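You operate a simulated robot arm through the tools that you are given. There is no shell and no other tool.

Carry out the task below with a simulated robot arm. There is one attempt and no reset: what you move stays moved.

## Task
Set the index knob to the card's station and push the index pin home again.
Fine: the pin stands in the pin holder while you turn.

It is judged by the outcome, as a careful person would: the job done as asked, and still so three seconds after it is handed in. It fails if anything else is knocked over, pushed out of place, dropped, spilled or broken.

## Robot
A 7-joint arm with a two-finger gripper, fixed in place. Base frame: the origin is on the floor under the middle of its stand, x ahead of it, y to its left, z up. Readings come in cm, degrees, newtons and seconds.
With the tool pointing down near the work surface it reaches from about 34 to 72 cm from the base axis. Its first joint turns from -66.0 to 66.0 degrees. Payload 2.45 kg.
The tool frame sits at the grasp point between the pads (the TCP): z along the fingers, y along the line on which they close. The tips reach 2.6 cm beyond it. The gripper opens to 9.6 cm; its body begins 6.9 cm behind the TCP.
Orientation is told as [roll, pitch, yaw] about the base's x, y, z axes, in that order, counted from this pose: with the fingers straight down and closing along the base's y, the tool's x points along the base's -x, its y along +y and its z along -z.

## Interface
- The arm moves only by the tool jog_arm. Its argument "commands" is a list that holds one entry, the list of rows, each a list of 7 numbers: the shift along the tool's x, y, z in cm, then the turn, a rotation vector about the tool's x, y, z in degrees, then the opening, from 0 (shut) to 1 (fully open). In form: [[[x, y, z, ax, ay, az, fingers], ...]]. A call has 1 to 20 rows; each row shifts and turns the commanded pose from where the row before left it, along the tool's axes as they then stand. Each row takes 0.2 s and may step no farther than 5 cm and 8.6 degrees from the row before; otherwise, or with a gripper value out of range, the whole call is refused. A pose out of reach is approached as far as the arm can. The call stops where the force on the tool passes 40 N (or 10 N more than at its start, if that is more) or the arm is blocked; 0.2 s more then pass. Each finger travels about 5 cm/s and halts on what it meets, pressing with about 21 N; the grip force reading is that of the motor and also rises with nothing between the fingers. The clock runs only during rows and for 0.2 s after the last one: add rows that do not move to give the fingers time. It gives the time, the measured TCP pose, the force on the tool (base axes), the opening and the grip force at its end, in the units of the frame above (readings bear some noise), with the torque about the TCP (base axes, N m) and any sound that the robot's microphone picked up.
- Cameras (640 x 400 px; columns grow to the right, rows downward): "scene" is fixed at [17.27, -39.68, 143.12]; the picture's right is [0.70, -0.71, 0.00], its down [-0.35, -0.35, -0.87] and it looks along [0.62, 0.61, -0.49] (base axes); focal length 279 px, centre (320, 200). "wrist" rides on the gripper at [8.2, 0.3, -9.8] in the tool frame; the picture's right is [-0.04, 1.00, 0.00], its down [-0.73, -0.03, -0.68] and it looks along [-0.68, -0.03, 0.73] (tool axes); focal length 256 px, centre (320, 200). There is no depth. A picture from a camera that has moved, and an enlarged one, comes with that camera's place and axes in the base frame and with its lens.
- grab_frame(camera): a new picture of that camera. The clock stands still meanwhile.
- close_up(camera, box): a new picture of the part [left, top, right, bottom] of that camera's present view, enlarged. The clock stands still meanwhile.
- hand_in(): hands the job in; it is judged then, once.

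Nothing tells you positions but the pictures and the camera data. Unless the task says otherwise, let go and move clear before handing in.

The tools are called after ">>>" by a JSON object that holds its "api" and its "payload". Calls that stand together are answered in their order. jog_arm: Moves the arm, as the interface text tells. Its arguments: {"type":"object","properties":{"commands":{"type":"array","items":{"type":"array","items":{"type":"array","items":{"type":"number"}}}}},"required":["commands"]} The other tools are called the same way: grab_frame (camera) takes a picture; close_up (camera, box) takes an enlarged picture of a part of a camera's view; hand_in () hands the job in.

At the start:

```text
time_s: 0.0
tool_pos: [40.25, 0.16, 125.15]
tcp_rot: [0.1, 0.0, 0.0]
contact_force: [0.0, 1.0, 0.2]
ft_torque: [0.03, 0.01, 0.02]
grip_width: 9.61
gripper_force: 0.1
```

scene: 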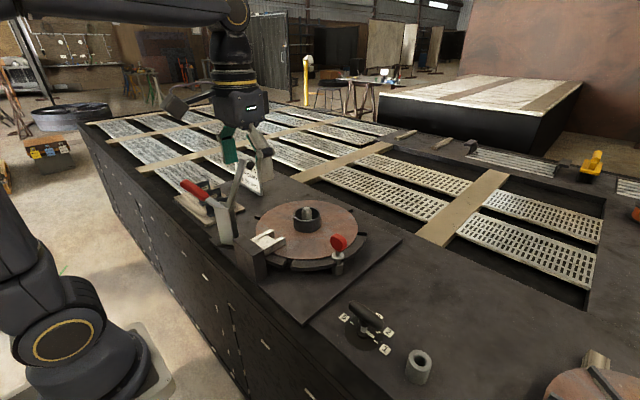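
wrist: 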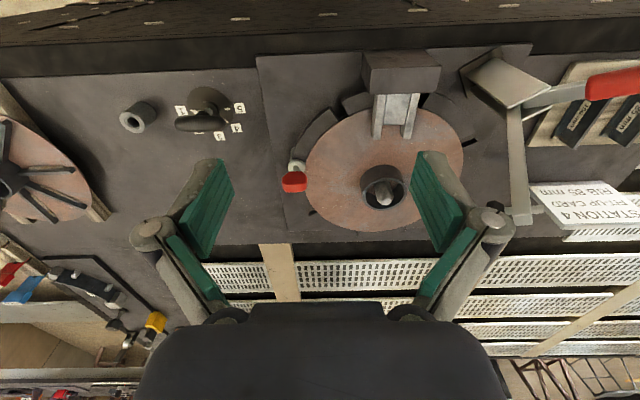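

I see a work table with a rotary fixture (red-knobbed pin at its side), a black index knob with numbered tags, an empty cylindrical holder next to it, and a card that seems to read "STATION 4". I'll look closer before moving anything.

>>> {"api": "close_up", "payload": {"camera": "scene", "box": [300, 280, 460, 400]}}

>>> {"api": "close_up", "payload": {"camera": "scene", "box": [230, 180, 410, 300]}}

>>> {"api": "close_up", "payload": {"camera": "wrist", "box": [100, 70, 280, 180]}}

>>> {"api": "close_up", "payload": {"camera": "wrist", "box": [500, 140, 640, 240]}}

>>> {"api": "close_up", "payload": {"camera": "wrist", "box": [260, 80, 480, 240]}}

```text
3.33 times, centred on (380, 340) of scene
camera zoom: at [17.27, -39.68, 143.12], right [0.7, -0.71, 0.0], down [-0.35, -0.35, -0.87], along [0.62, 0.61, -0.49], focal length 929 px, centre (120, -267)
```

zoom: 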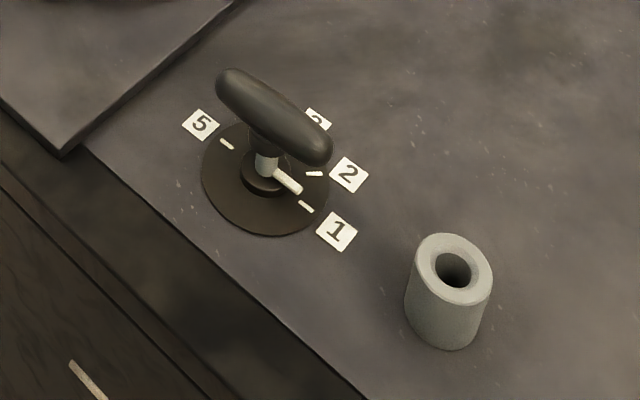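

```text
3.33 times, centred on (320, 240) of scene
camera zoom: at [17.27, -39.68, 143.12], right [0.7, -0.71, 0.0], down [-0.35, -0.35, -0.87], along [0.62, 0.61, -0.49], focal length 929 px, centre (320, 67)
```

zoom: 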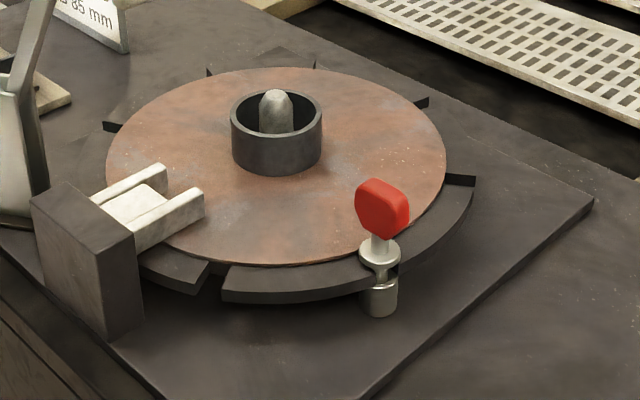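

```text
3.56 times, centred on (190, 125) of wrist
camera zoom: at [31.93, 0.49, 134.79], right [0.04, 1.0, 0.0], down [0.73, -0.03, 0.68], along [0.68, -0.03, -0.73], focal length 910 px, centre (782, 467)
```

zoom: 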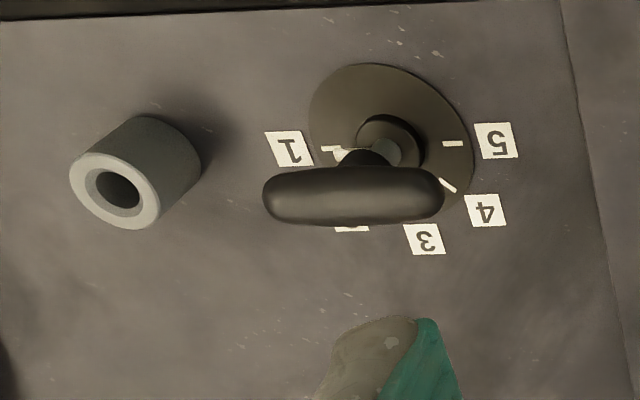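

```text
4.00 times, centred on (570, 190) of wrist
camera zoom: at [31.93, 0.49, 134.79], right [0.04, 1.0, 0.0], down [0.73, -0.03, 0.68], along [0.68, -0.03, -0.73], focal length 1024 px, centre (-680, 240)
```

zoom: 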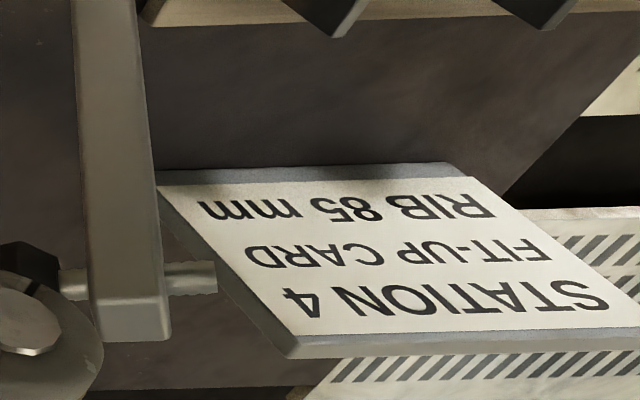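

```text
2.50 times, centred on (370, 160) of wrist
camera zoom: at [31.93, 0.49, 134.79], right [0.04, 1.0, 0.0], down [0.73, -0.03, 0.68], along [0.68, -0.03, -0.73], focal length 640 px, centre (195, 300)
```

zoom: 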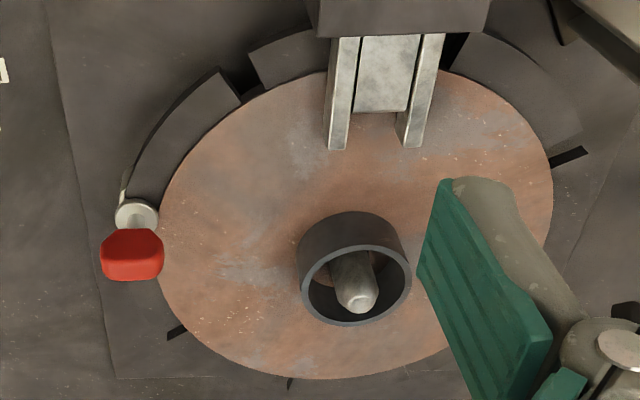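

The card reads station 4. The knob's pointer now seems to be at 1: its axis is near (50.4, -20.1), and tags 1–5 fan from -y through +x to +y. The red-knobbed pin stands near (59, -5, 101) at the disc's edge, and the holder's top is near (50.5, -32.2, 93.8). I'll bring the wrist camera nearer to the pin to study how it sits.

>>> {"api": "jog_arm", "payload": {"commands": [[[-1.5, -1.29, 3.0, 0, 0, 0, 1], [-1.5, -1.29, 3.0, 0, 0, 0, 1], [-1.5, -1.29, 3.0, 0, 0, 0, 1], [-1.5, -1.29, 3.0, 0, 0, 0, 1], [0, 0, 0, 0, 0, 0, 1]]]}}

>>> {"api": "grab_frame", "payload": {"camera": "wrist"}}

>>> {"api": "grab_frame", "payload": {"camera": "scene"}}

```text
time_s: 1.2
tool_pos: [46.22, -4.76, 113.13]
tcp_rot: [0.0, 0.0, -0.1]
contact_force: [-0.3, 0.0, -0.1]
ft_torque: [0.02, -0.03, 0.0]
grip_width: 9.6
gripper_force: 0.0
```

```text
taken
camera wrist: at [37.98, -4.55, 122.77], right [0.04, 1.0, 0.0], down [0.73, -0.03, 0.68], along [0.68, -0.03, -0.73], focal length 256 px, centre (320, 200)
```

wrist: 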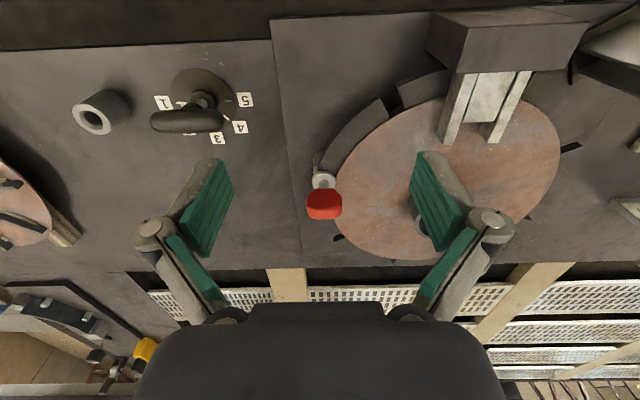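

```text
taken
```

scene: 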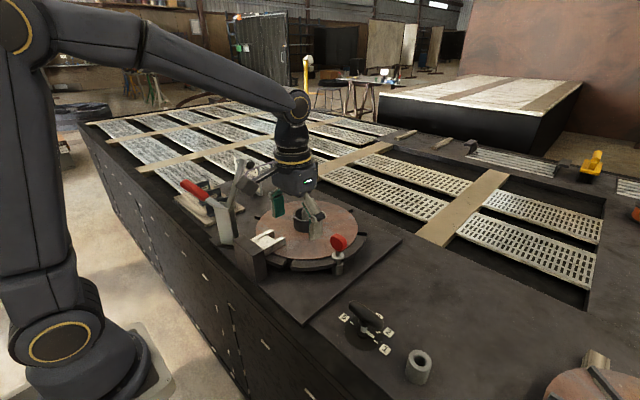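

>>> {"api": "close_up", "payload": {"camera": "wrist", "box": [280, 130, 400, 250]}}

>>> {"api": "close_up", "payload": {"camera": "wrist", "box": [60, 50, 270, 180]}}

>>> {"api": "close_up", "payload": {"camera": "scene", "box": [310, 220, 370, 280]}}

>>> {"api": "close_up", "payload": {"camera": "scene", "box": [330, 290, 400, 360]}}

```text
3.33 times, centred on (340, 190) of wrist
camera zoom: at [37.98, -4.55, 122.77], right [0.04, 1.0, 0.0], down [0.73, -0.03, 0.68], along [0.68, -0.03, -0.73], focal length 853 px, centre (253, 233)
```

zoom: 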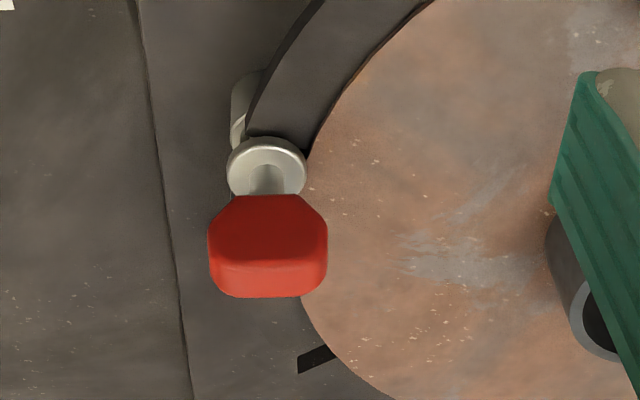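

```text
3.05 times, centred on (165, 115) of wrist
camera zoom: at [37.98, -4.55, 122.77], right [0.04, 1.0, 0.0], down [0.73, -0.03, 0.68], along [0.68, -0.03, -0.73], focal length 780 px, centre (792, 459)
```

zoom: 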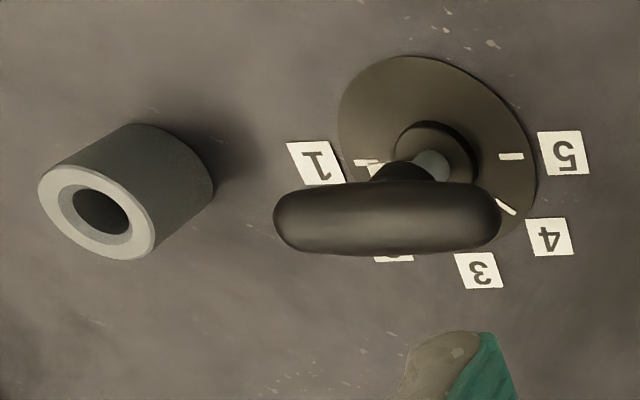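

```text
6.67 times, centred on (340, 250) of scene
camera zoom: at [17.28, -39.68, 143.12], right [0.7, -0.71, 0.0], down [-0.35, -0.35, -0.87], along [0.62, 0.61, -0.49], focal length 1857 px, centre (187, -133)
```

zoom: 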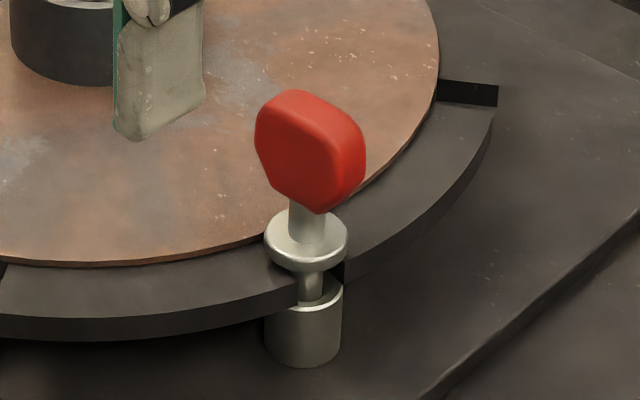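

```text
5.71 times, centred on (365, 325) of scene
camera zoom: at [17.28, -39.68, 143.12], right [0.7, -0.71, 0.0], down [-0.35, -0.35, -0.87], along [0.62, 0.61, -0.49], focal length 1592 px, centre (63, -514)
```

zoom: 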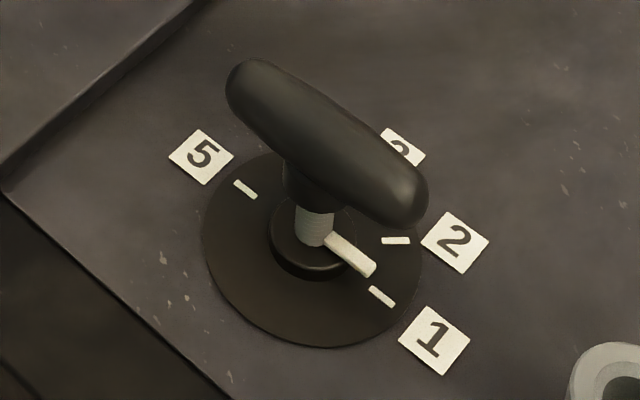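

The pin is a flat red tab (about 4 cm wide along y, thin along x) on a stem with a collar. It passes down through a notch in the index plate into a bushing, and the knob pointer is indeed at 1. I'll go above the pin and turn the gripper to yaw -90 so the fingers close across the thin side of the tab.

>>> {"api": "jog_arm", "payload": {"commands": [[[-4.3, 0, 0, 0, 0, 0, 1], [-4.3, 0, 0, 0, 0, 0, 1], [-4.28, -0.15, 0, 0, 0, 0, 1], [0, 0, 0, 0, 0, 8.5, 1], [0, 0, 0, 0, 0, 8.5, 1], [0, 0, 0, 0, 0, 8.5, 1], [0, 0, 0, 0, 0, 8.5, 1], [0, 0, 0, 0, 0, 8.5, 1], [0, 0, 0, 0, 0, 8.5, 1], [0, 0, 0, 0, 0, 8.5, 1], [0, 0, 0, 0, 0, 8.5, 1], [0, 0, 0, 0, 0, 8.5, 1], [0, 0, 0, 0, 0, 8.5, 1], [0, 0, 0, 0, 0, 5, 1], [0, 0, 0, 0, 0, 0, 1]]]}}

>>> {"api": "grab_frame", "payload": {"camera": "wrist"}}

>>> {"api": "grab_frame", "payload": {"camera": "scene"}}

```text
time_s: 4.4
tool_pos: [59.02, -5.16, 113.14]
tcp_rot: [-0.1, 0.0, -90.1]
contact_force: [0.3, 0.4, 0.1]
ft_torque: [-0.05, 0.01, 0.03]
grip_width: 9.61
gripper_force: 0.1
```

```text
taken
camera wrist: at [59.31, 3.0, 122.8], right [1.0, -0.04, 0.0], down [-0.03, -0.73, 0.68], along [-0.03, -0.68, -0.73], focal length 256 px, centre (320, 200)
```

wrist: 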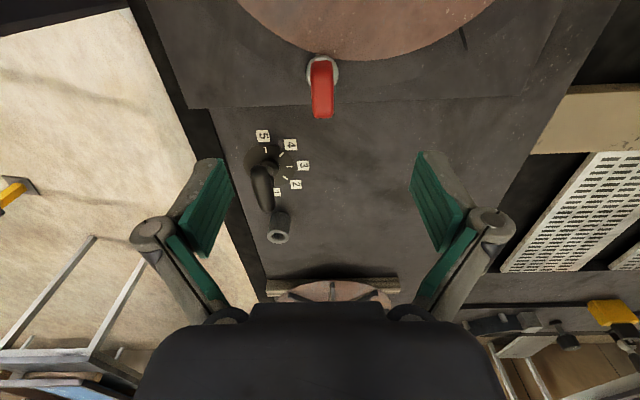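

```text
taken
```

scene: 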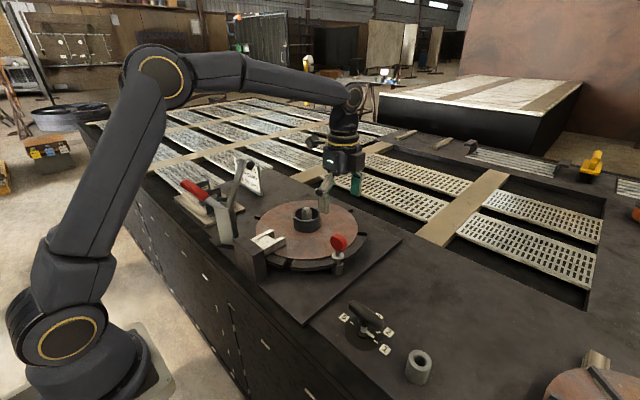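

>>> {"api": "close_up", "payload": {"camera": "wrist", "box": [280, 40, 380, 130]}}

>>> {"api": "close_up", "payload": {"camera": "wrist", "box": [230, 120, 340, 250]}}

```text
4.44 times, centred on (330, 85) of wrist
camera zoom: at [59.31, 3.0, 122.8], right [1.0, -0.04, 0.0], down [-0.03, -0.73, 0.68], along [-0.03, -0.68, -0.73], focal length 1138 px, centre (276, 711)
```

zoom: 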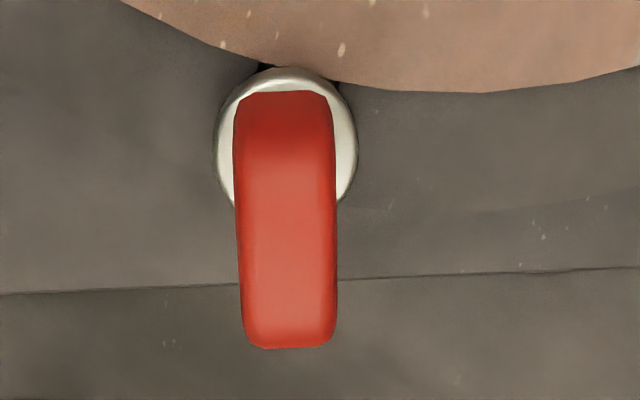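

```text
3.08 times, centred on (285, 185) of wrist
camera zoom: at [59.31, 3.0, 122.8], right [1.0, -0.04, 0.0], down [-0.03, -0.73, 0.68], along [-0.03, -0.68, -0.73], focal length 788 px, centre (428, 246)
```

zoom: 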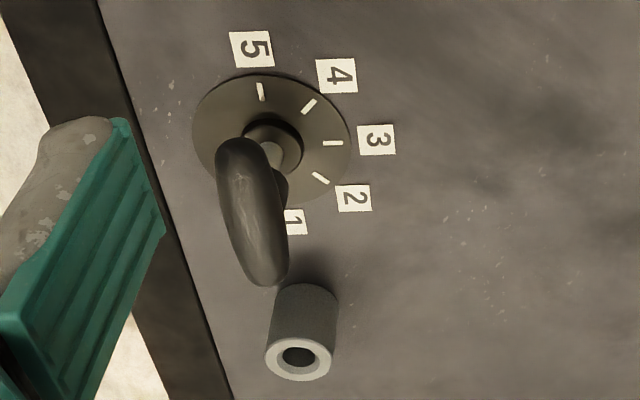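

The tab's centre works out at about (59.1, -4.85, 100.7), about 1.9 cm thick in x, and the collar's top is near z 96.5. I'll lower the open fingers around the tab, keeping the tips above the collar, and look again before gripping.

>>> {"api": "jog_arm", "payload": {"commands": [[[0.3, 0.07, 0, 0, 0, 0, 0.6], [0, 0, 3.0, 0, 0, 0, 0.6], [0, 0, 3.0, 0, 0, 0, 0.6], [0, 0, 3.0, 0, 0, 0, 0.6], [0, 0, 2.0, 0, 0, 0, 0.6], [0, 0, 1.4, 0, 0, 0, 0.6], [0, 0, 0, 0, 0, 0, 0.6]]]}}

>>> {"api": "grab_frame", "payload": {"camera": "wrist"}}

>>> {"api": "close_up", "payload": {"camera": "scene", "box": [270, 180, 410, 290]}}

```text
time_s: 6.0
tool_pos: [58.98, -4.8, 100.68]
tcp_rot: [0.0, 0.0, -90.0]
contact_force: [0.0, 0.8, 1.0]
ft_torque: [-0.01, 0.03, -0.03]
grip_width: 5.79
gripper_force: 0.1
```

```text
taken
camera wrist: at [59.26, 3.34, 110.4], right [1.0, -0.04, 0.0], down [-0.03, -0.73, 0.68], along [-0.03, -0.68, -0.73], focal length 256 px, centre (320, 200)
```

wrist: 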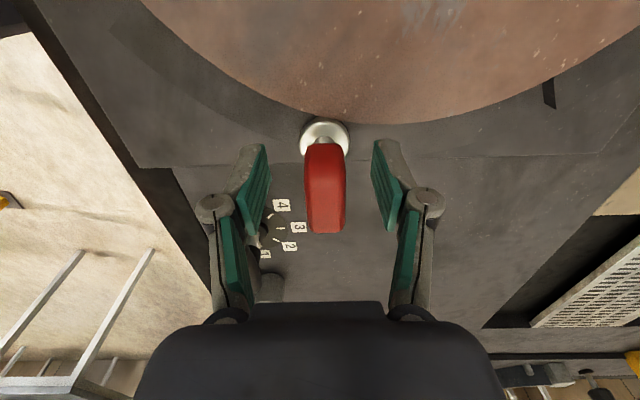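

```text
3.64 times, centred on (340, 235) of scene
camera zoom: at [17.27, -39.68, 143.12], right [0.7, -0.71, 0.0], down [-0.35, -0.35, -0.87], along [0.62, 0.61, -0.49], focal length 1013 px, centre (247, 73)
```

zoom: 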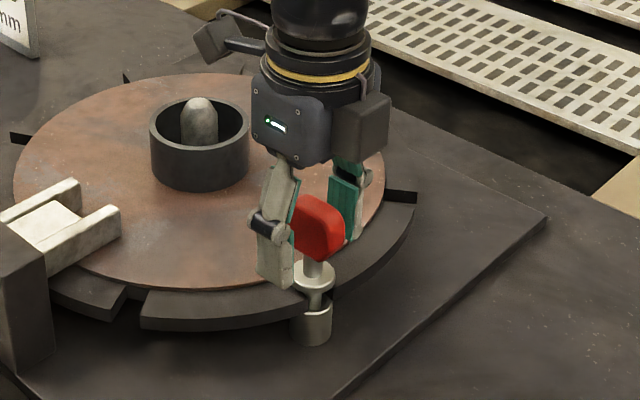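

The fingers straddle the tab evenly, with the tips just above the collar. I'll nudge 0.1 cm in +x and close on it.

>>> {"api": "jog_arm", "payload": {"commands": [[[0, 0.1, 0, 0, 0, 0, 0.6], [0, 0, 0, 0, 0, 0, 0.4], [0, 0, 0, 0, 0, 0, 0.2], [0, 0, 0, 0, 0, 0, 0.1], [0, 0, 0, 0, 0, 0, 0.1], [0, 0, 0, 0, 0, 0, 0.1]]]}}

>>> {"api": "grab_frame", "payload": {"camera": "wrist"}}

>>> {"api": "close_up", "payload": {"camera": "scene", "box": [310, 220, 370, 280]}}

```text
time_s: 7.4
tool_pos: [59.01, -4.82, 100.78]
tcp_rot: [0.0, 0.0, -90.0]
contact_force: [0.0, -0.3, 0.4]
ft_torque: [-0.02, 0.0, -0.01]
grip_width: 1.7
gripper_force: 20.9
```

```text
taken
camera wrist: at [59.38, 3.31, 110.43], right [1.0, -0.04, 0.0], down [-0.03, -0.73, 0.68], along [-0.03, -0.68, -0.73], focal length 256 px, centre (320, 200)
```

wrist: 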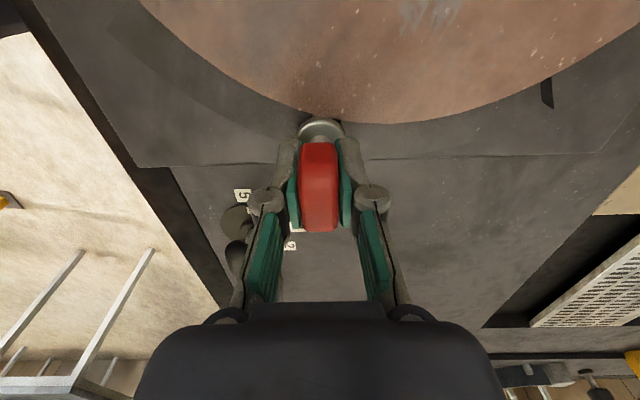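

```text
6.67 times, centred on (340, 250) of scene
camera zoom: at [17.28, -39.68, 143.12], right [0.7, -0.71, 0.0], down [-0.35, -0.35, -0.87], along [0.62, 0.61, -0.49], focal length 1857 px, centre (187, -133)
```

zoom: 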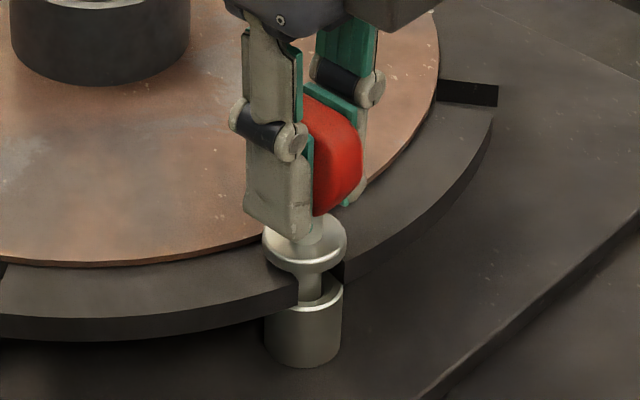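

The tab is held at 1.7 cm grip, with no side load. I'll draw the pin straight up slowly and watch the force.

>>> {"api": "jog_arm", "payload": {"commands": [[[0, 0, -0.5, 0, 0, 0, 0.1], [0, 0, -0.5, 0, 0, 0, 0.1], [0, 0, -1.0, 0, 0, 0, 0.1], [0, 0, 0, 0, 0, 0, 0.1]]]}}

>>> {"api": "close_up", "payload": {"camera": "scene", "box": [310, 210, 370, 280]}}

```text
time_s: 8.4
tool_pos: [59.21, -4.97, 102.66]
tcp_rot: [-0.1, 0.0, -90.0]
contact_force: [1.0, 0.4, -0.8]
ft_torque: [0.0, 0.06, 0.0]
grip_width: 1.69
gripper_force: 20.9
```

```text
5.71 times, centred on (340, 245) of scene
camera zoom: at [17.28, -39.68, 143.12], right [0.7, -0.71, 0.0], down [-0.35, -0.35, -0.87], along [0.62, 0.61, -0.49], focal length 1592 px, centre (206, -57)
```

zoom: 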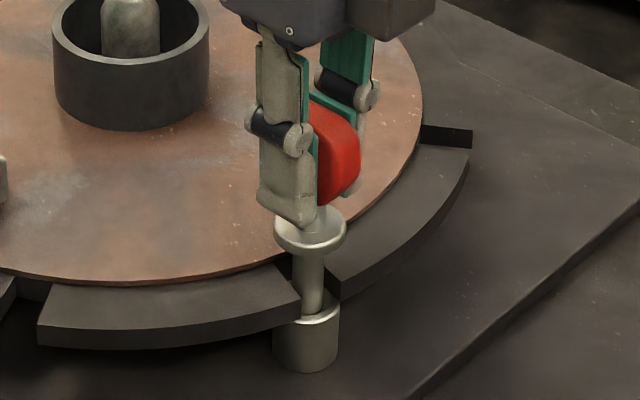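

The pin is sliding up freely. I'll continue until its tip clears the bushing and the plate.

>>> {"api": "jog_arm", "payload": {"commands": [[[0, 0, -1.0, 0, 0, 0, 0.1], [0, 0, -1.0, 0, 0, 0, 0.1], [0, 0, -1.5, 0, 0, 0, 0.1], [0, 0, -1.5, 0, 0, 0, 0.1], [0, 0, -1.5, 0, 0, 0, 0.1], [0, 0, -1.5, 0, 0, 0, 0.1], [0, 0, 0, 0, 0, 0, 0.1]]]}}

>>> {"api": "close_up", "payload": {"camera": "scene", "box": [290, 170, 400, 280]}}

>>> {"api": "grab_frame", "payload": {"camera": "wrist"}}

```text
time_s: 10.0
tool_pos: [59.23, -4.92, 110.83]
tcp_rot: [0.0, 0.0, -90.0]
contact_force: [-0.1, 0.4, -1.8]
ft_torque: [0.0, 0.0, 0.0]
grip_width: 1.68
gripper_force: 20.4
```

```text
3.64 times, centred on (345, 225) of scene
camera zoom: at [17.28, -39.68, 143.12], right [0.7, -0.71, 0.0], down [-0.35, -0.35, -0.87], along [0.62, 0.61, -0.49], focal length 1013 px, centre (229, 109)
```

zoom: 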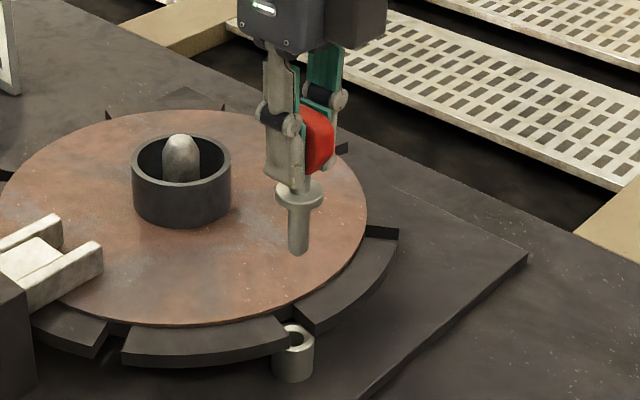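

```text
taken
camera wrist: at [59.44, 3.23, 120.39], right [1.0, -0.04, 0.0], down [-0.03, -0.73, 0.68], along [-0.03, -0.68, -0.73], focal length 256 px, centre (320, 200)
```

wrist: 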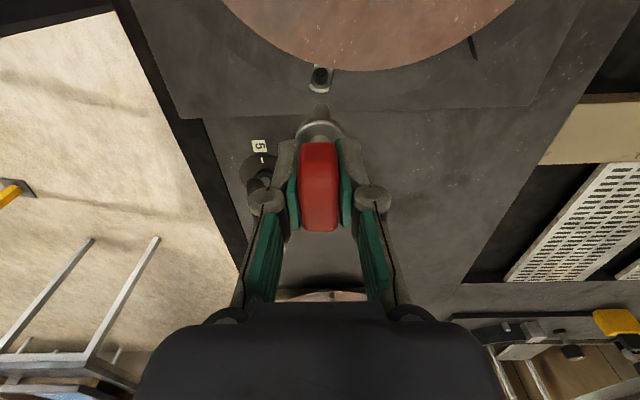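

The pin is out and clear. I'll measure the bushing, the pin tip and the holder before carrying it across.

>>> {"api": "close_up", "payload": {"camera": "scene", "box": [315, 205, 355, 280]}}

>>> {"api": "close_up", "payload": {"camera": "wrist", "box": [290, 50, 350, 140]}}

>>> {"api": "close_up", "payload": {"camera": "scene", "box": [395, 340, 445, 390]}}

```text
5.33 times, centred on (335, 242) of scene
camera zoom: at [17.28, -39.68, 143.12], right [0.7, -0.71, 0.0], down [-0.35, -0.35, -0.87], along [0.62, 0.61, -0.49], focal length 1486 px, centre (240, -27)
```

zoom: 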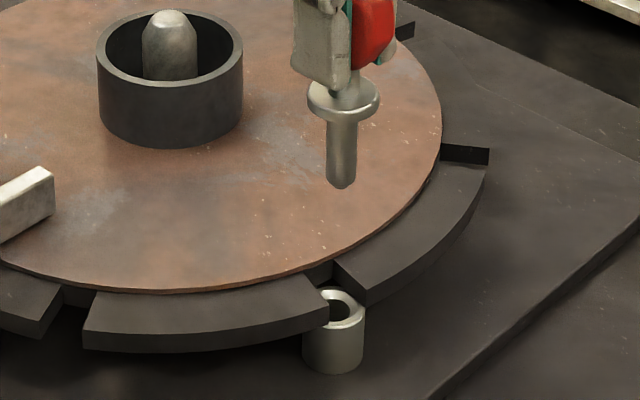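

```text
4.44 times, centred on (320, 95) of wrist
camera zoom: at [59.44, 3.23, 120.39], right [1.0, -0.04, 0.0], down [-0.03, -0.73, 0.68], along [-0.03, -0.68, -0.73], focal length 1138 px, centre (320, 667)
```

zoom: 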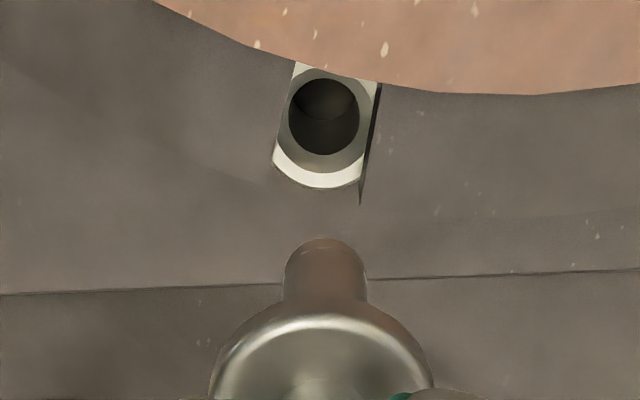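

```text
8.00 times, centred on (420, 365) of scene
camera zoom: at [17.28, -39.68, 143.12], right [0.7, -0.71, 0.0], down [-0.35, -0.35, -0.87], along [0.62, 0.61, -0.49], focal length 2229 px, centre (-480, -1120)
```

zoom: 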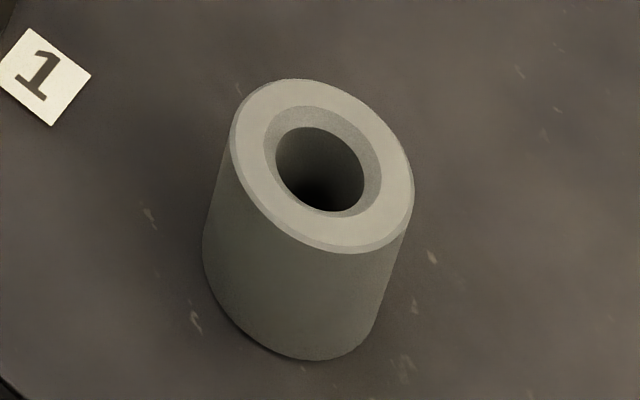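

The pin is about 1.4 cm thick and reaches about 4 cm below its collar. The bushing hole is about 1.6 cm at (59.14, -4.94), and the holder hole is about 1.9 cm at (50.5, -32.1) with its top near z 93.8. I'll carry the pin over the holder at this height and check the alignment.

>>> {"api": "jog_arm", "payload": {"commands": [[[-3.02, -0.96, 0, 0, 0, 0, 0.1], [-3.02, -0.96, 0, 0, 0, 0, 0.1], [-3.02, -0.96, 0, 0, 0, 0, 0.1], [-3.02, -0.96, 0, 0, 0, 0, 0.1], [-3.02, -0.96, 0, 0, 0, 0, 0.1], [-3.02, -0.96, 0, 0, 0, 0, 0.1], [-3.02, -0.96, 0, 0, 0, 0, 0.1], [-3.02, -0.96, 0, 0, 0, 0, 0.1], [-3.02, -0.96, 0, 0, 0, 0, 0.1], [0, 0, 0, 0, 0, 0, 0.1], [0, 0, 0, 0, 0, 0, 0.1]]]}}

>>> {"api": "grab_frame", "payload": {"camera": "wrist"}}

>>> {"api": "close_up", "payload": {"camera": "scene", "box": [340, 270, 480, 400]}}

```text
time_s: 12.4
tool_pos: [50.51, -31.99, 110.87]
tcp_rot: [0.1, -0.1, -90.0]
contact_force: [0.8, 0.6, -1.2]
ft_torque: [-0.01, 0.01, 0.0]
grip_width: 1.7
gripper_force: 20.8
```

```text
taken
camera wrist: at [50.83, -23.84, 120.53], right [1.0, -0.04, 0.0], down [-0.03, -0.73, 0.68], along [-0.03, -0.68, -0.73], focal length 256 px, centre (320, 200)
```

wrist: 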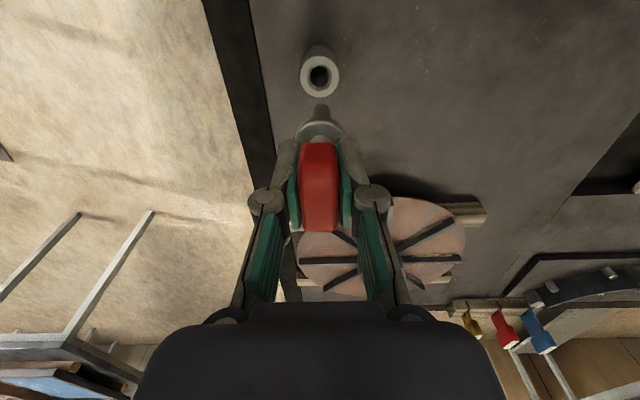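

```text
3.08 times, centred on (410, 335) of scene
camera zoom: at [17.27, -39.68, 143.12], right [0.7, -0.71, 0.0], down [-0.35, -0.35, -0.87], along [0.62, 0.61, -0.49], focal length 857 px, centre (43, -215)
```

zoom: 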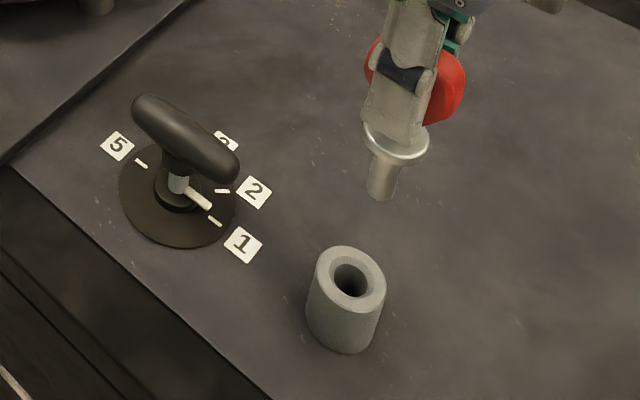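

>>> {"api": "close_up", "payload": {"camera": "wrist", "box": [280, 30, 360, 150]}}

```text
3.33 times, centred on (320, 90) of wrist
camera zoom: at [50.83, -23.84, 120.53], right [1.0, -0.04, 0.0], down [-0.03, -0.73, 0.68], along [-0.03, -0.68, -0.73], focal length 853 px, centre (320, 567)
```

zoom: 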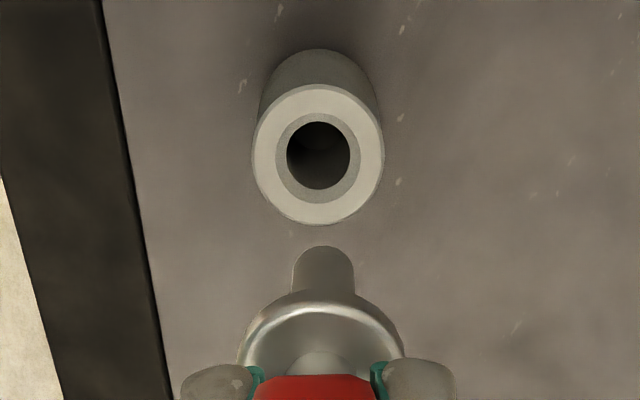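

The holder's centre looks about 0.1 cm off in -x and 0.13 cm off in -y from the pin axis. I'll correct that and lower the pin most of the way into the hole, slowing near the bottom.

>>> {"api": "jog_arm", "payload": {"commands": [[[-0.13, -0.1, 0, 0, 0, 0, 0.1], [0, 0, 2.5, 0, 0, 0, 0.1], [0, 0, 2.5, 0, 0, 0, 0.1], [0, 0, 2.0, 0, 0, 0, 0.1], [0, 0, 1.0, 0, 0, 0, 0.1], [0, 0, 0, 0, 0, 0, 0.1]]]}}

>>> {"api": "close_up", "payload": {"camera": "scene", "box": [380, 310, 460, 400]}}

>>> {"api": "close_up", "payload": {"camera": "wrist", "box": [270, 50, 370, 150]}}

```text
time_s: 13.8
tool_pos: [50.42, -32.15, 102.54]
tcp_rot: [0.0, 0.0, -89.9]
contact_force: [0.6, 0.0, -1.7]
ft_torque: [-0.02, -0.02, 0.0]
grip_width: 1.72
gripper_force: 20.9
```

```text
4.44 times, centred on (420, 355) of scene
camera zoom: at [17.28, -39.68, 143.12], right [0.7, -0.71, 0.0], down [-0.35, -0.35, -0.87], along [0.62, 0.61, -0.49], focal length 1238 px, centre (-124, -489)
```

zoom: 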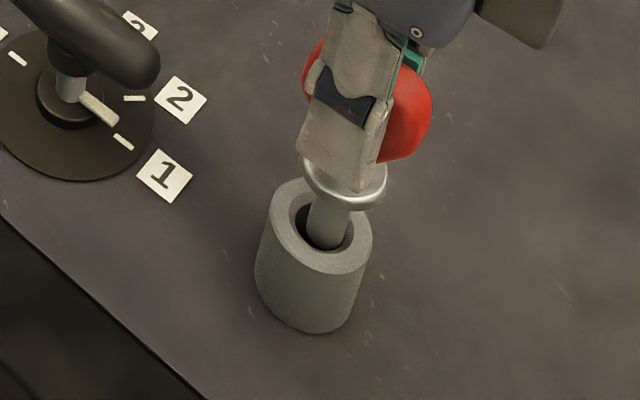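

```text
4.00 times, centred on (320, 100) of wrist
camera zoom: at [50.72, -24.01, 112.3], right [1.0, -0.04, 0.0], down [-0.03, -0.73, 0.68], along [-0.03, -0.68, -0.73], focal length 1024 px, centre (320, 600)
```

zoom: 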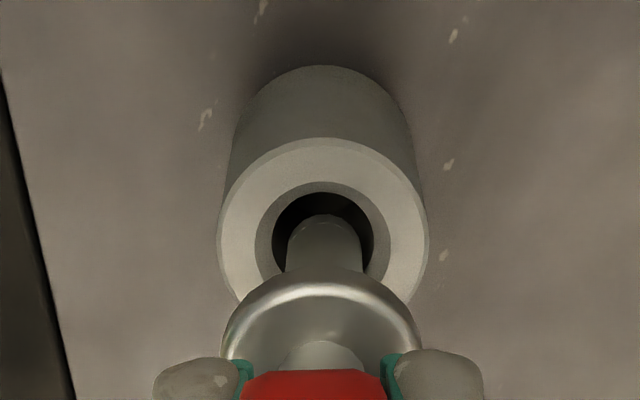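

The pin tip is centred in the holder's mouth with no contact. I'll continue down slowly, with small steps near seating.

>>> {"api": "jog_arm", "payload": {"commands": [[[0, 0, 1.0, 0, 0, 0, 0.1], [0, 0, 1.0, 0, 0, 0, 0.1], [0, 0, 1.0, 0, 0, 0, 0.1], [0, 0, 0.3, 0, 0, 0, 0.1], [0, 0, 0.3, 0, 0, 0, 0.1], [0, 0, 0, 0, 0, 0, 0.1]]]}}

>>> {"api": "close_up", "payload": {"camera": "scene", "box": [380, 310, 460, 400]}}

>>> {"api": "close_up", "payload": {"camera": "wrist", "box": [270, 50, 370, 150]}}

```text
time_s: 15.2
tool_pos: [50.38, -32.2, 99.1]
tcp_rot: [0.0, -0.1, -89.9]
contact_force: [0.4, -1.0, 12.8]
ft_torque: [-0.09, -0.08, 0.01]
grip_width: 1.71
gripper_force: 20.9
```

```text
4.44 times, centred on (420, 355) of scene
camera zoom: at [17.25, -39.67, 143.13], right [0.7, -0.71, 0.0], down [-0.35, -0.35, -0.87], along [0.62, 0.61, -0.49], focal length 1238 px, centre (-124, -489)
```

zoom: 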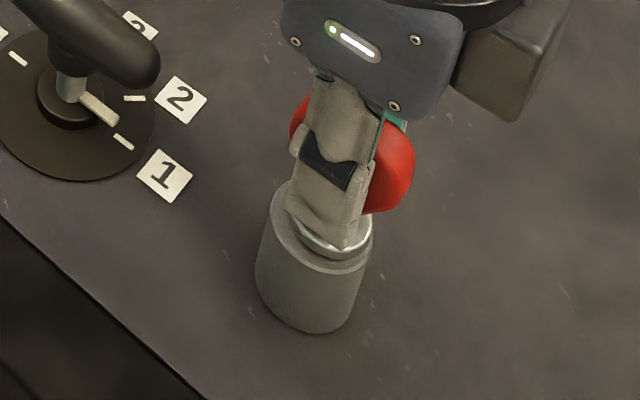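

```text
4.00 times, centred on (320, 100) of wrist
camera zoom: at [50.69, -24.04, 108.8], right [1.0, -0.04, 0.0], down [-0.03, -0.73, 0.68], along [-0.03, -0.68, -0.73], focal length 1024 px, centre (320, 600)
```

zoom: 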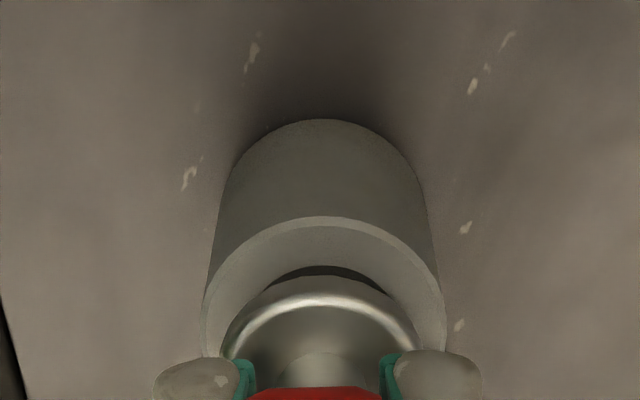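

There is about 13 N upward at z 99.1 with the pin well inside the hole, so the pin has reached the holder's bottom with its collar just over the rim. I'll relieve the load slightly and open the fingers gently.

>>> {"api": "jog_arm", "payload": {"commands": [[[0, 0, -0.1, 0, 0, 0, 0.1], [0, 0, 0, 0, 0, 0, 0.1]]]}}

```text
time_s: 15.8
tool_pos: [50.42, -32.2, 99.18]
tcp_rot: [0.0, -0.1, -90.0]
contact_force: [0.8, -4.0, 7.3]
ft_torque: [-0.22, -0.08, 0.0]
grip_width: 1.67
gripper_force: 21.0
```

The load is dropping as I back off. One more small step up, then open.

>>> {"api": "jog_arm", "payload": {"commands": [[[0, 0, -0.1, 0, 0, 0, 0.1], [0, 0, 0, 0, 0, 0, 0.1]]]}}

>>> {"api": "close_up", "payload": {"camera": "wrist", "box": [270, 50, 370, 150]}}

```text
time_s: 16.4
tool_pos: [50.49, -32.22, 99.27]
tcp_rot: [0.0, 0.1, -90.0]
contact_force: [0.3, -0.3, -0.6]
ft_torque: [-0.03, 0.02, 0.01]
grip_width: 1.65
gripper_force: 20.8
```

```text
4.00 times, centred on (320, 100) of wrist
camera zoom: at [50.7, -24.02, 108.9], right [1.0, -0.04, 0.0], down [-0.03, -0.73, 0.68], along [-0.03, -0.68, -0.74], focal length 1024 px, centre (320, 600)
```

zoom: 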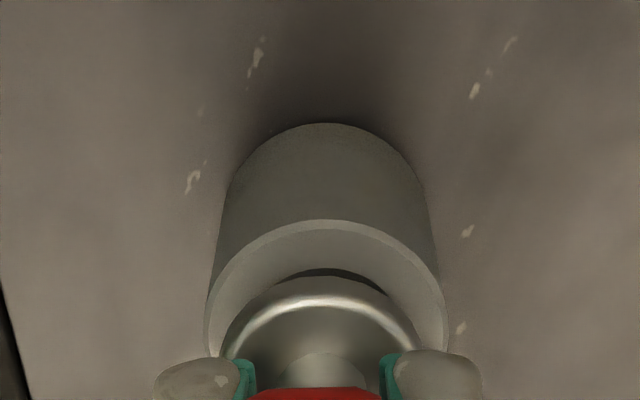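

The load is near zero, with the pin standing within about a millimetre of the bottom. I'll open the fingers now.

>>> {"api": "jog_arm", "payload": {"commands": [[[0, 0, 0.05, 0, 0, 0, 0.2], [0, 0, 0, 0, 0, 0, 0.35], [0, 0, 0, 0, 0, 0, 0.5], [0, 0, 0, 0, 0, 0, 0.6], [0, 0, 0, 0, 0, 0, 0.6], [0, 0, 0, 0, 0, 0, 0.6]]]}}

>>> {"api": "grab_frame", "payload": {"camera": "wrist"}}

>>> {"api": "close_up", "payload": {"camera": "scene", "box": [380, 310, 460, 400]}}

```text
time_s: 17.8
tool_pos: [50.48, -32.2, 99.36]
tcp_rot: [0.0, -0.1, -89.9]
contact_force: [-0.2, 0.2, 0.5]
ft_torque: [-0.01, 0.03, 0.02]
grip_width: 5.77
gripper_force: 0.1
```

```text
taken
camera wrist: at [50.68, -24.03, 108.89], right [1.0, -0.04, 0.0], down [-0.03, -0.73, 0.68], along [-0.03, -0.68, -0.73], focal length 256 px, centre (320, 200)
```

wrist: 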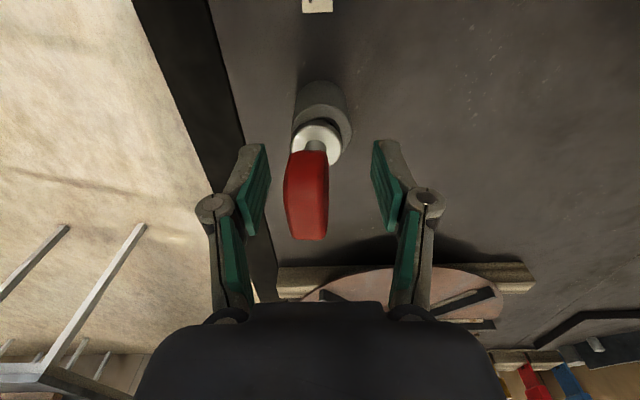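

```text
4.44 times, centred on (420, 355) of scene
camera zoom: at [17.27, -39.68, 143.12], right [0.7, -0.71, 0.0], down [-0.35, -0.35, -0.87], along [0.62, 0.61, -0.49], focal length 1238 px, centre (-124, -489)
```

zoom: 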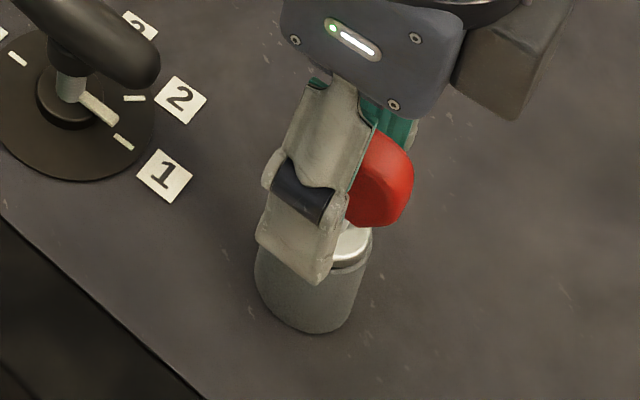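

The pin stands in the holder, leaning slightly within its slack. I'll rise straight up and clear of it, then move over the index knob.

>>> {"api": "jog_arm", "payload": {"commands": [[[0, 0, -1.0, 0, 0, 0, 0.6], [0, 0, -2.0, 0, 0, 0, 0.6], [0, 0, -3.0, 0, 0, 0, 0.6], [0, 0, -3.0, 0, 0, 0, 0.6], [0, 0, -3.0, 0, 0, 0, 0.6], [3.0, 0, 0, 0, 0, 0, 0.6], [3.0, 0, 0, 0, 0, 0, 0.6], [3.0, 0, 0, 0, 0, 0, 0.6], [3.1, 0, 0, 0, 0, 0, 0.6], [0, 0, 0, 0, 0, 0, 0.6]]]}}

>>> {"api": "grab_frame", "payload": {"camera": "wrist"}}

>>> {"api": "close_up", "payload": {"camera": "scene", "box": [330, 270, 460, 400]}}

```text
time_s: 20.0
tool_pos: [50.44, -19.84, 111.28]
tcp_rot: [0.1, 0.0, -90.1]
contact_force: [0.9, -0.5, -0.5]
ft_torque: [0.0, 0.02, -0.03]
grip_width: 5.76
gripper_force: 0.1
```

```text
taken
camera wrist: at [50.68, -11.72, 120.94], right [1.0, -0.04, 0.0], down [-0.03, -0.73, 0.68], along [-0.03, -0.68, -0.73], focal length 256 px, centre (320, 200)
```

wrist: 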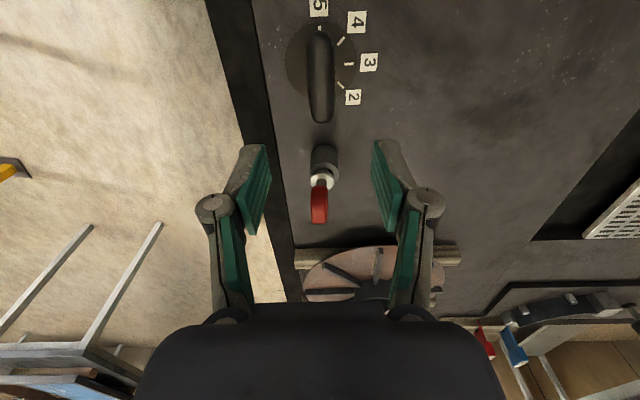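

```text
3.08 times, centred on (395, 335) of scene
camera zoom: at [17.28, -39.68, 143.12], right [0.7, -0.71, 0.0], down [-0.35, -0.35, -0.87], along [0.62, 0.61, -0.49], focal length 857 px, centre (89, -215)
```

zoom: 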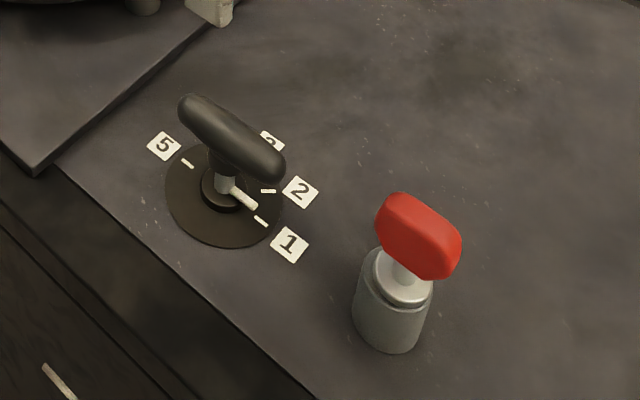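

>>> {"api": "close_up", "payload": {"camera": "wrist", "box": [270, 0, 400, 130]}}

>>> {"api": "close_up", "payload": {"camera": "scene", "box": [380, 320, 440, 380]}}

>>> {"api": "close_up", "payload": {"camera": "wrist", "box": [280, 130, 360, 240]}}

```text
3.08 times, centred on (335, 65) of wrist
camera zoom: at [50.68, -11.72, 120.94], right [1.0, -0.04, 0.0], down [-0.03, -0.73, 0.68], along [-0.03, -0.68, -0.73], focal length 788 px, centre (274, 615)
```

zoom: 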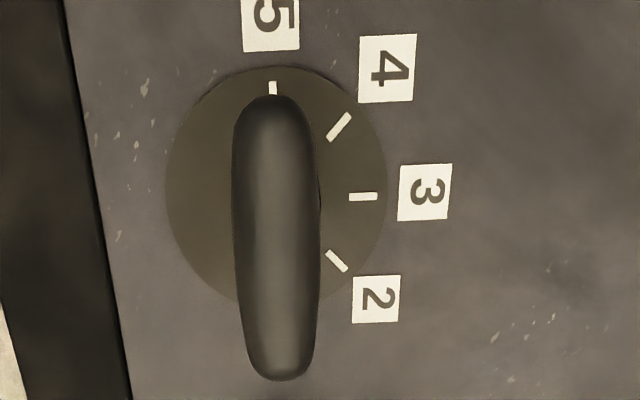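

```text
6.67 times, centred on (410, 350) of scene
camera zoom: at [17.28, -39.68, 143.12], right [0.7, -0.71, 0.0], down [-0.35, -0.35, -0.87], along [0.62, 0.61, -0.49], focal length 1857 px, centre (-280, -800)
```

zoom: 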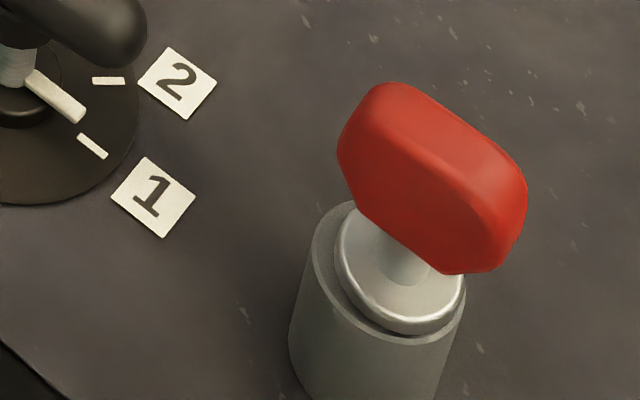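

```text
3.64 times, centred on (320, 185) of wrist
camera zoom: at [50.68, -11.72, 120.94], right [1.0, -0.04, 0.0], down [-0.03, -0.73, 0.68], along [-0.03, -0.68, -0.73], focal length 931 px, centre (320, 254)
```

zoom: 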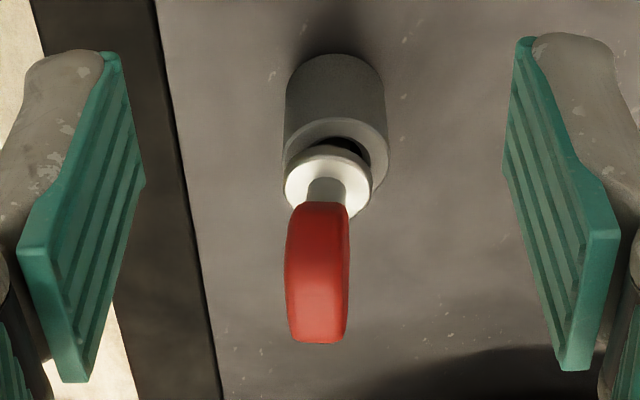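

The pin stands safely in the holder. The knob's bar is centred at (50.4, -20.1), about 8.3 cm long along y and 2.4 cm thick, at z about 95.5. I'll lower the open fingers around its middle.

>>> {"api": "jog_arm", "payload": {"commands": [[[-0.26, -0.02, 0, 0, 0, 0, 0.6], [0, 0, 3.0, 0, 0, 0, 0.6], [0, 0, 3.0, 0, 0, 0, 0.6], [0, 0, 3.0, 0, 0, 0, 0.6], [0, 0, 3.0, 0, 0, 0, 0.6], [0, 0, 2.0, 0, 0, 0, 0.6], [0, 0, 1.5, 0, 0, 0, 0.6], [0, 0, 0, 0, 0, 0, 0.6]]]}}

>>> {"api": "grab_frame", "payload": {"camera": "wrist"}}

>>> {"api": "close_up", "payload": {"camera": "scene", "box": [310, 260, 450, 390]}}

```text
time_s: 21.8
tool_pos: [50.26, -20.3, 95.65]
tcp_rot: [0.1, 0.1, -90.1]
contact_force: [0.2, 0.4, 0.7]
ft_torque: [0.01, 0.01, 0.0]
grip_width: 5.76
gripper_force: 0.1
```

```text
taken
camera wrist: at [50.62, -12.17, 105.38], right [1.0, -0.04, 0.0], down [-0.03, -0.73, 0.68], along [-0.03, -0.68, -0.73], focal length 256 px, centre (320, 200)
```

wrist: 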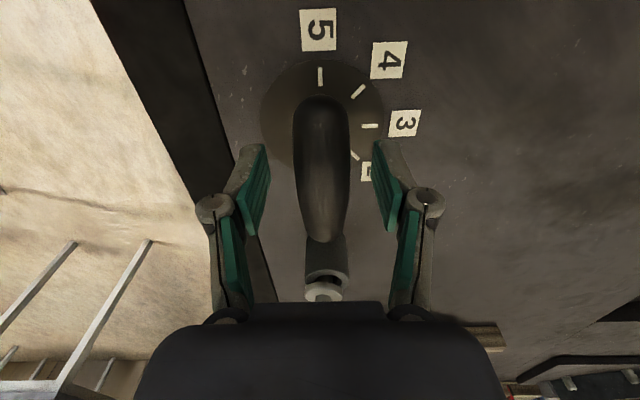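

```text
3.08 times, centred on (380, 325) of scene
camera zoom: at [17.27, -39.68, 143.12], right [0.7, -0.71, 0.0], down [-0.35, -0.35, -0.87], along [0.62, 0.61, -0.49], focal length 857 px, centre (135, -185)
```

zoom: 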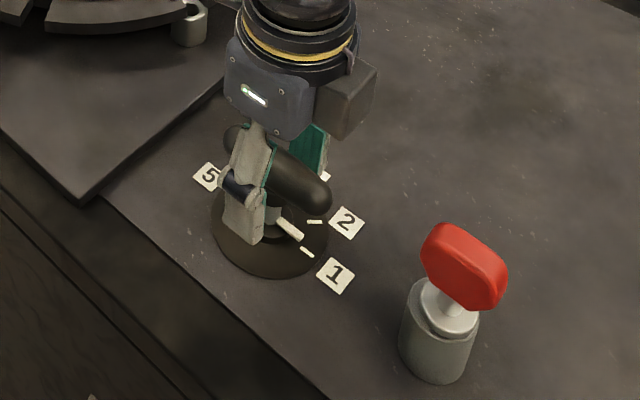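

The fingers straddle the middle of the bar. I'll close on it.

>>> {"api": "jog_arm", "payload": {"commands": [[[0, 0.05, 0, 0, 0, 0, 0.45], [0, 0, 0, 0, 0, 0, 0.3], [0, 0, 0, 0, 0, 0, 0.15], [0, 0, 0, 0, 0, 0, 0.1], [0, 0, 0, 0, 0, 0, 0.1]]]}}

>>> {"api": "grab_frame", "payload": {"camera": "wrist"}}

```text
time_s: 23.0
tool_pos: [50.48, -20.38, 95.81]
tcp_rot: [0.1, 0.0, -90.0]
contact_force: [8.1, -0.5, -3.9]
ft_torque: [-0.05, 0.01, -0.07]
grip_width: 2.33
gripper_force: 44.5
```

```text
taken
camera wrist: at [50.76, -12.16, 105.39], right [1.0, -0.04, 0.0], down [-0.03, -0.73, 0.68], along [-0.03, -0.68, -0.73], focal length 256 px, centre (320, 200)
```

wrist: 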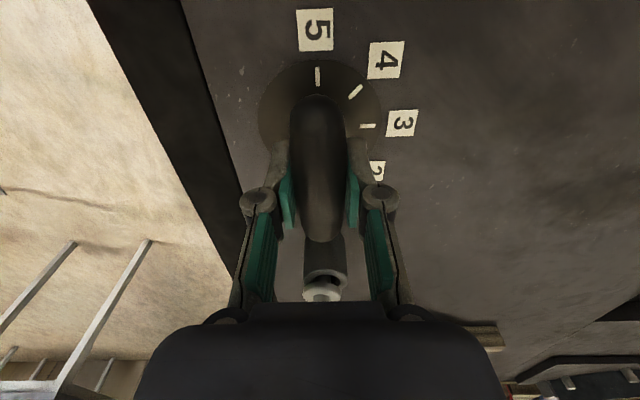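

The bar is gripped but there's about 8 N of side load along +x, so the knob axis is slightly further in +x. I'll trim the position to relieve it.

>>> {"api": "jog_arm", "payload": {"commands": [[[0.15, 0.08, 0, 0, 0, 0, 0.1], [0, 0, 0, 0, 0, 0, 0.1]]]}}

```text
time_s: 23.6
tool_pos: [50.51, -20.42, 95.8]
tcp_rot: [0.0, -0.1, -90.0]
contact_force: [5.5, -9.0, -4.4]
ft_torque: [0.73, -0.03, 0.11]
grip_width: 2.35
gripper_force: 45.0
```

Sliding along the bar is held by friction, so I'll open a little, recentre, and grip again.

>>> {"api": "jog_arm", "payload": {"commands": [[[0, 0, 0, 0, 0, 0, 0.35], [0, 0, 0, 0, 0, 0, 0.35], [0, 0, 0, 0, 0, 0, 0.35]]]}}

>>> {"api": "close_up", "payload": {"camera": "wrist", "box": [230, 60, 410, 260]}}

```text
time_s: 24.4
tool_pos: [50.55, -20.15, 95.72]
tcp_rot: [0.0, 0.0, -90.0]
contact_force: [-0.2, -0.6, 0.1]
ft_torque: [0.03, -0.04, -0.03]
grip_width: 3.37
gripper_force: 0.1
```

```text
2.00 times, centred on (320, 160) of wrist
camera zoom: at [50.79, -12.05, 105.41], right [1.0, -0.04, 0.0], down [-0.03, -0.73, 0.68], along [-0.03, -0.68, -0.73], focal length 512 px, centre (320, 280)
```

zoom: 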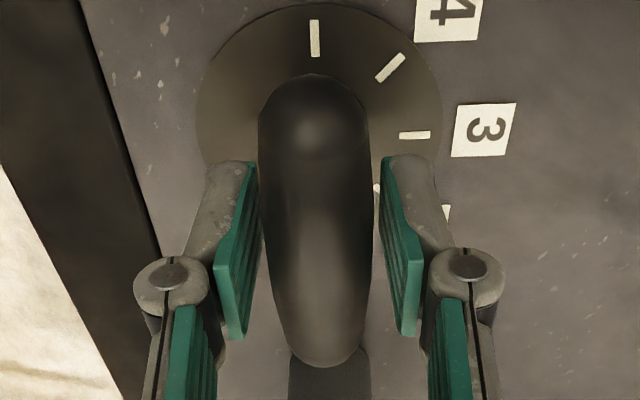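

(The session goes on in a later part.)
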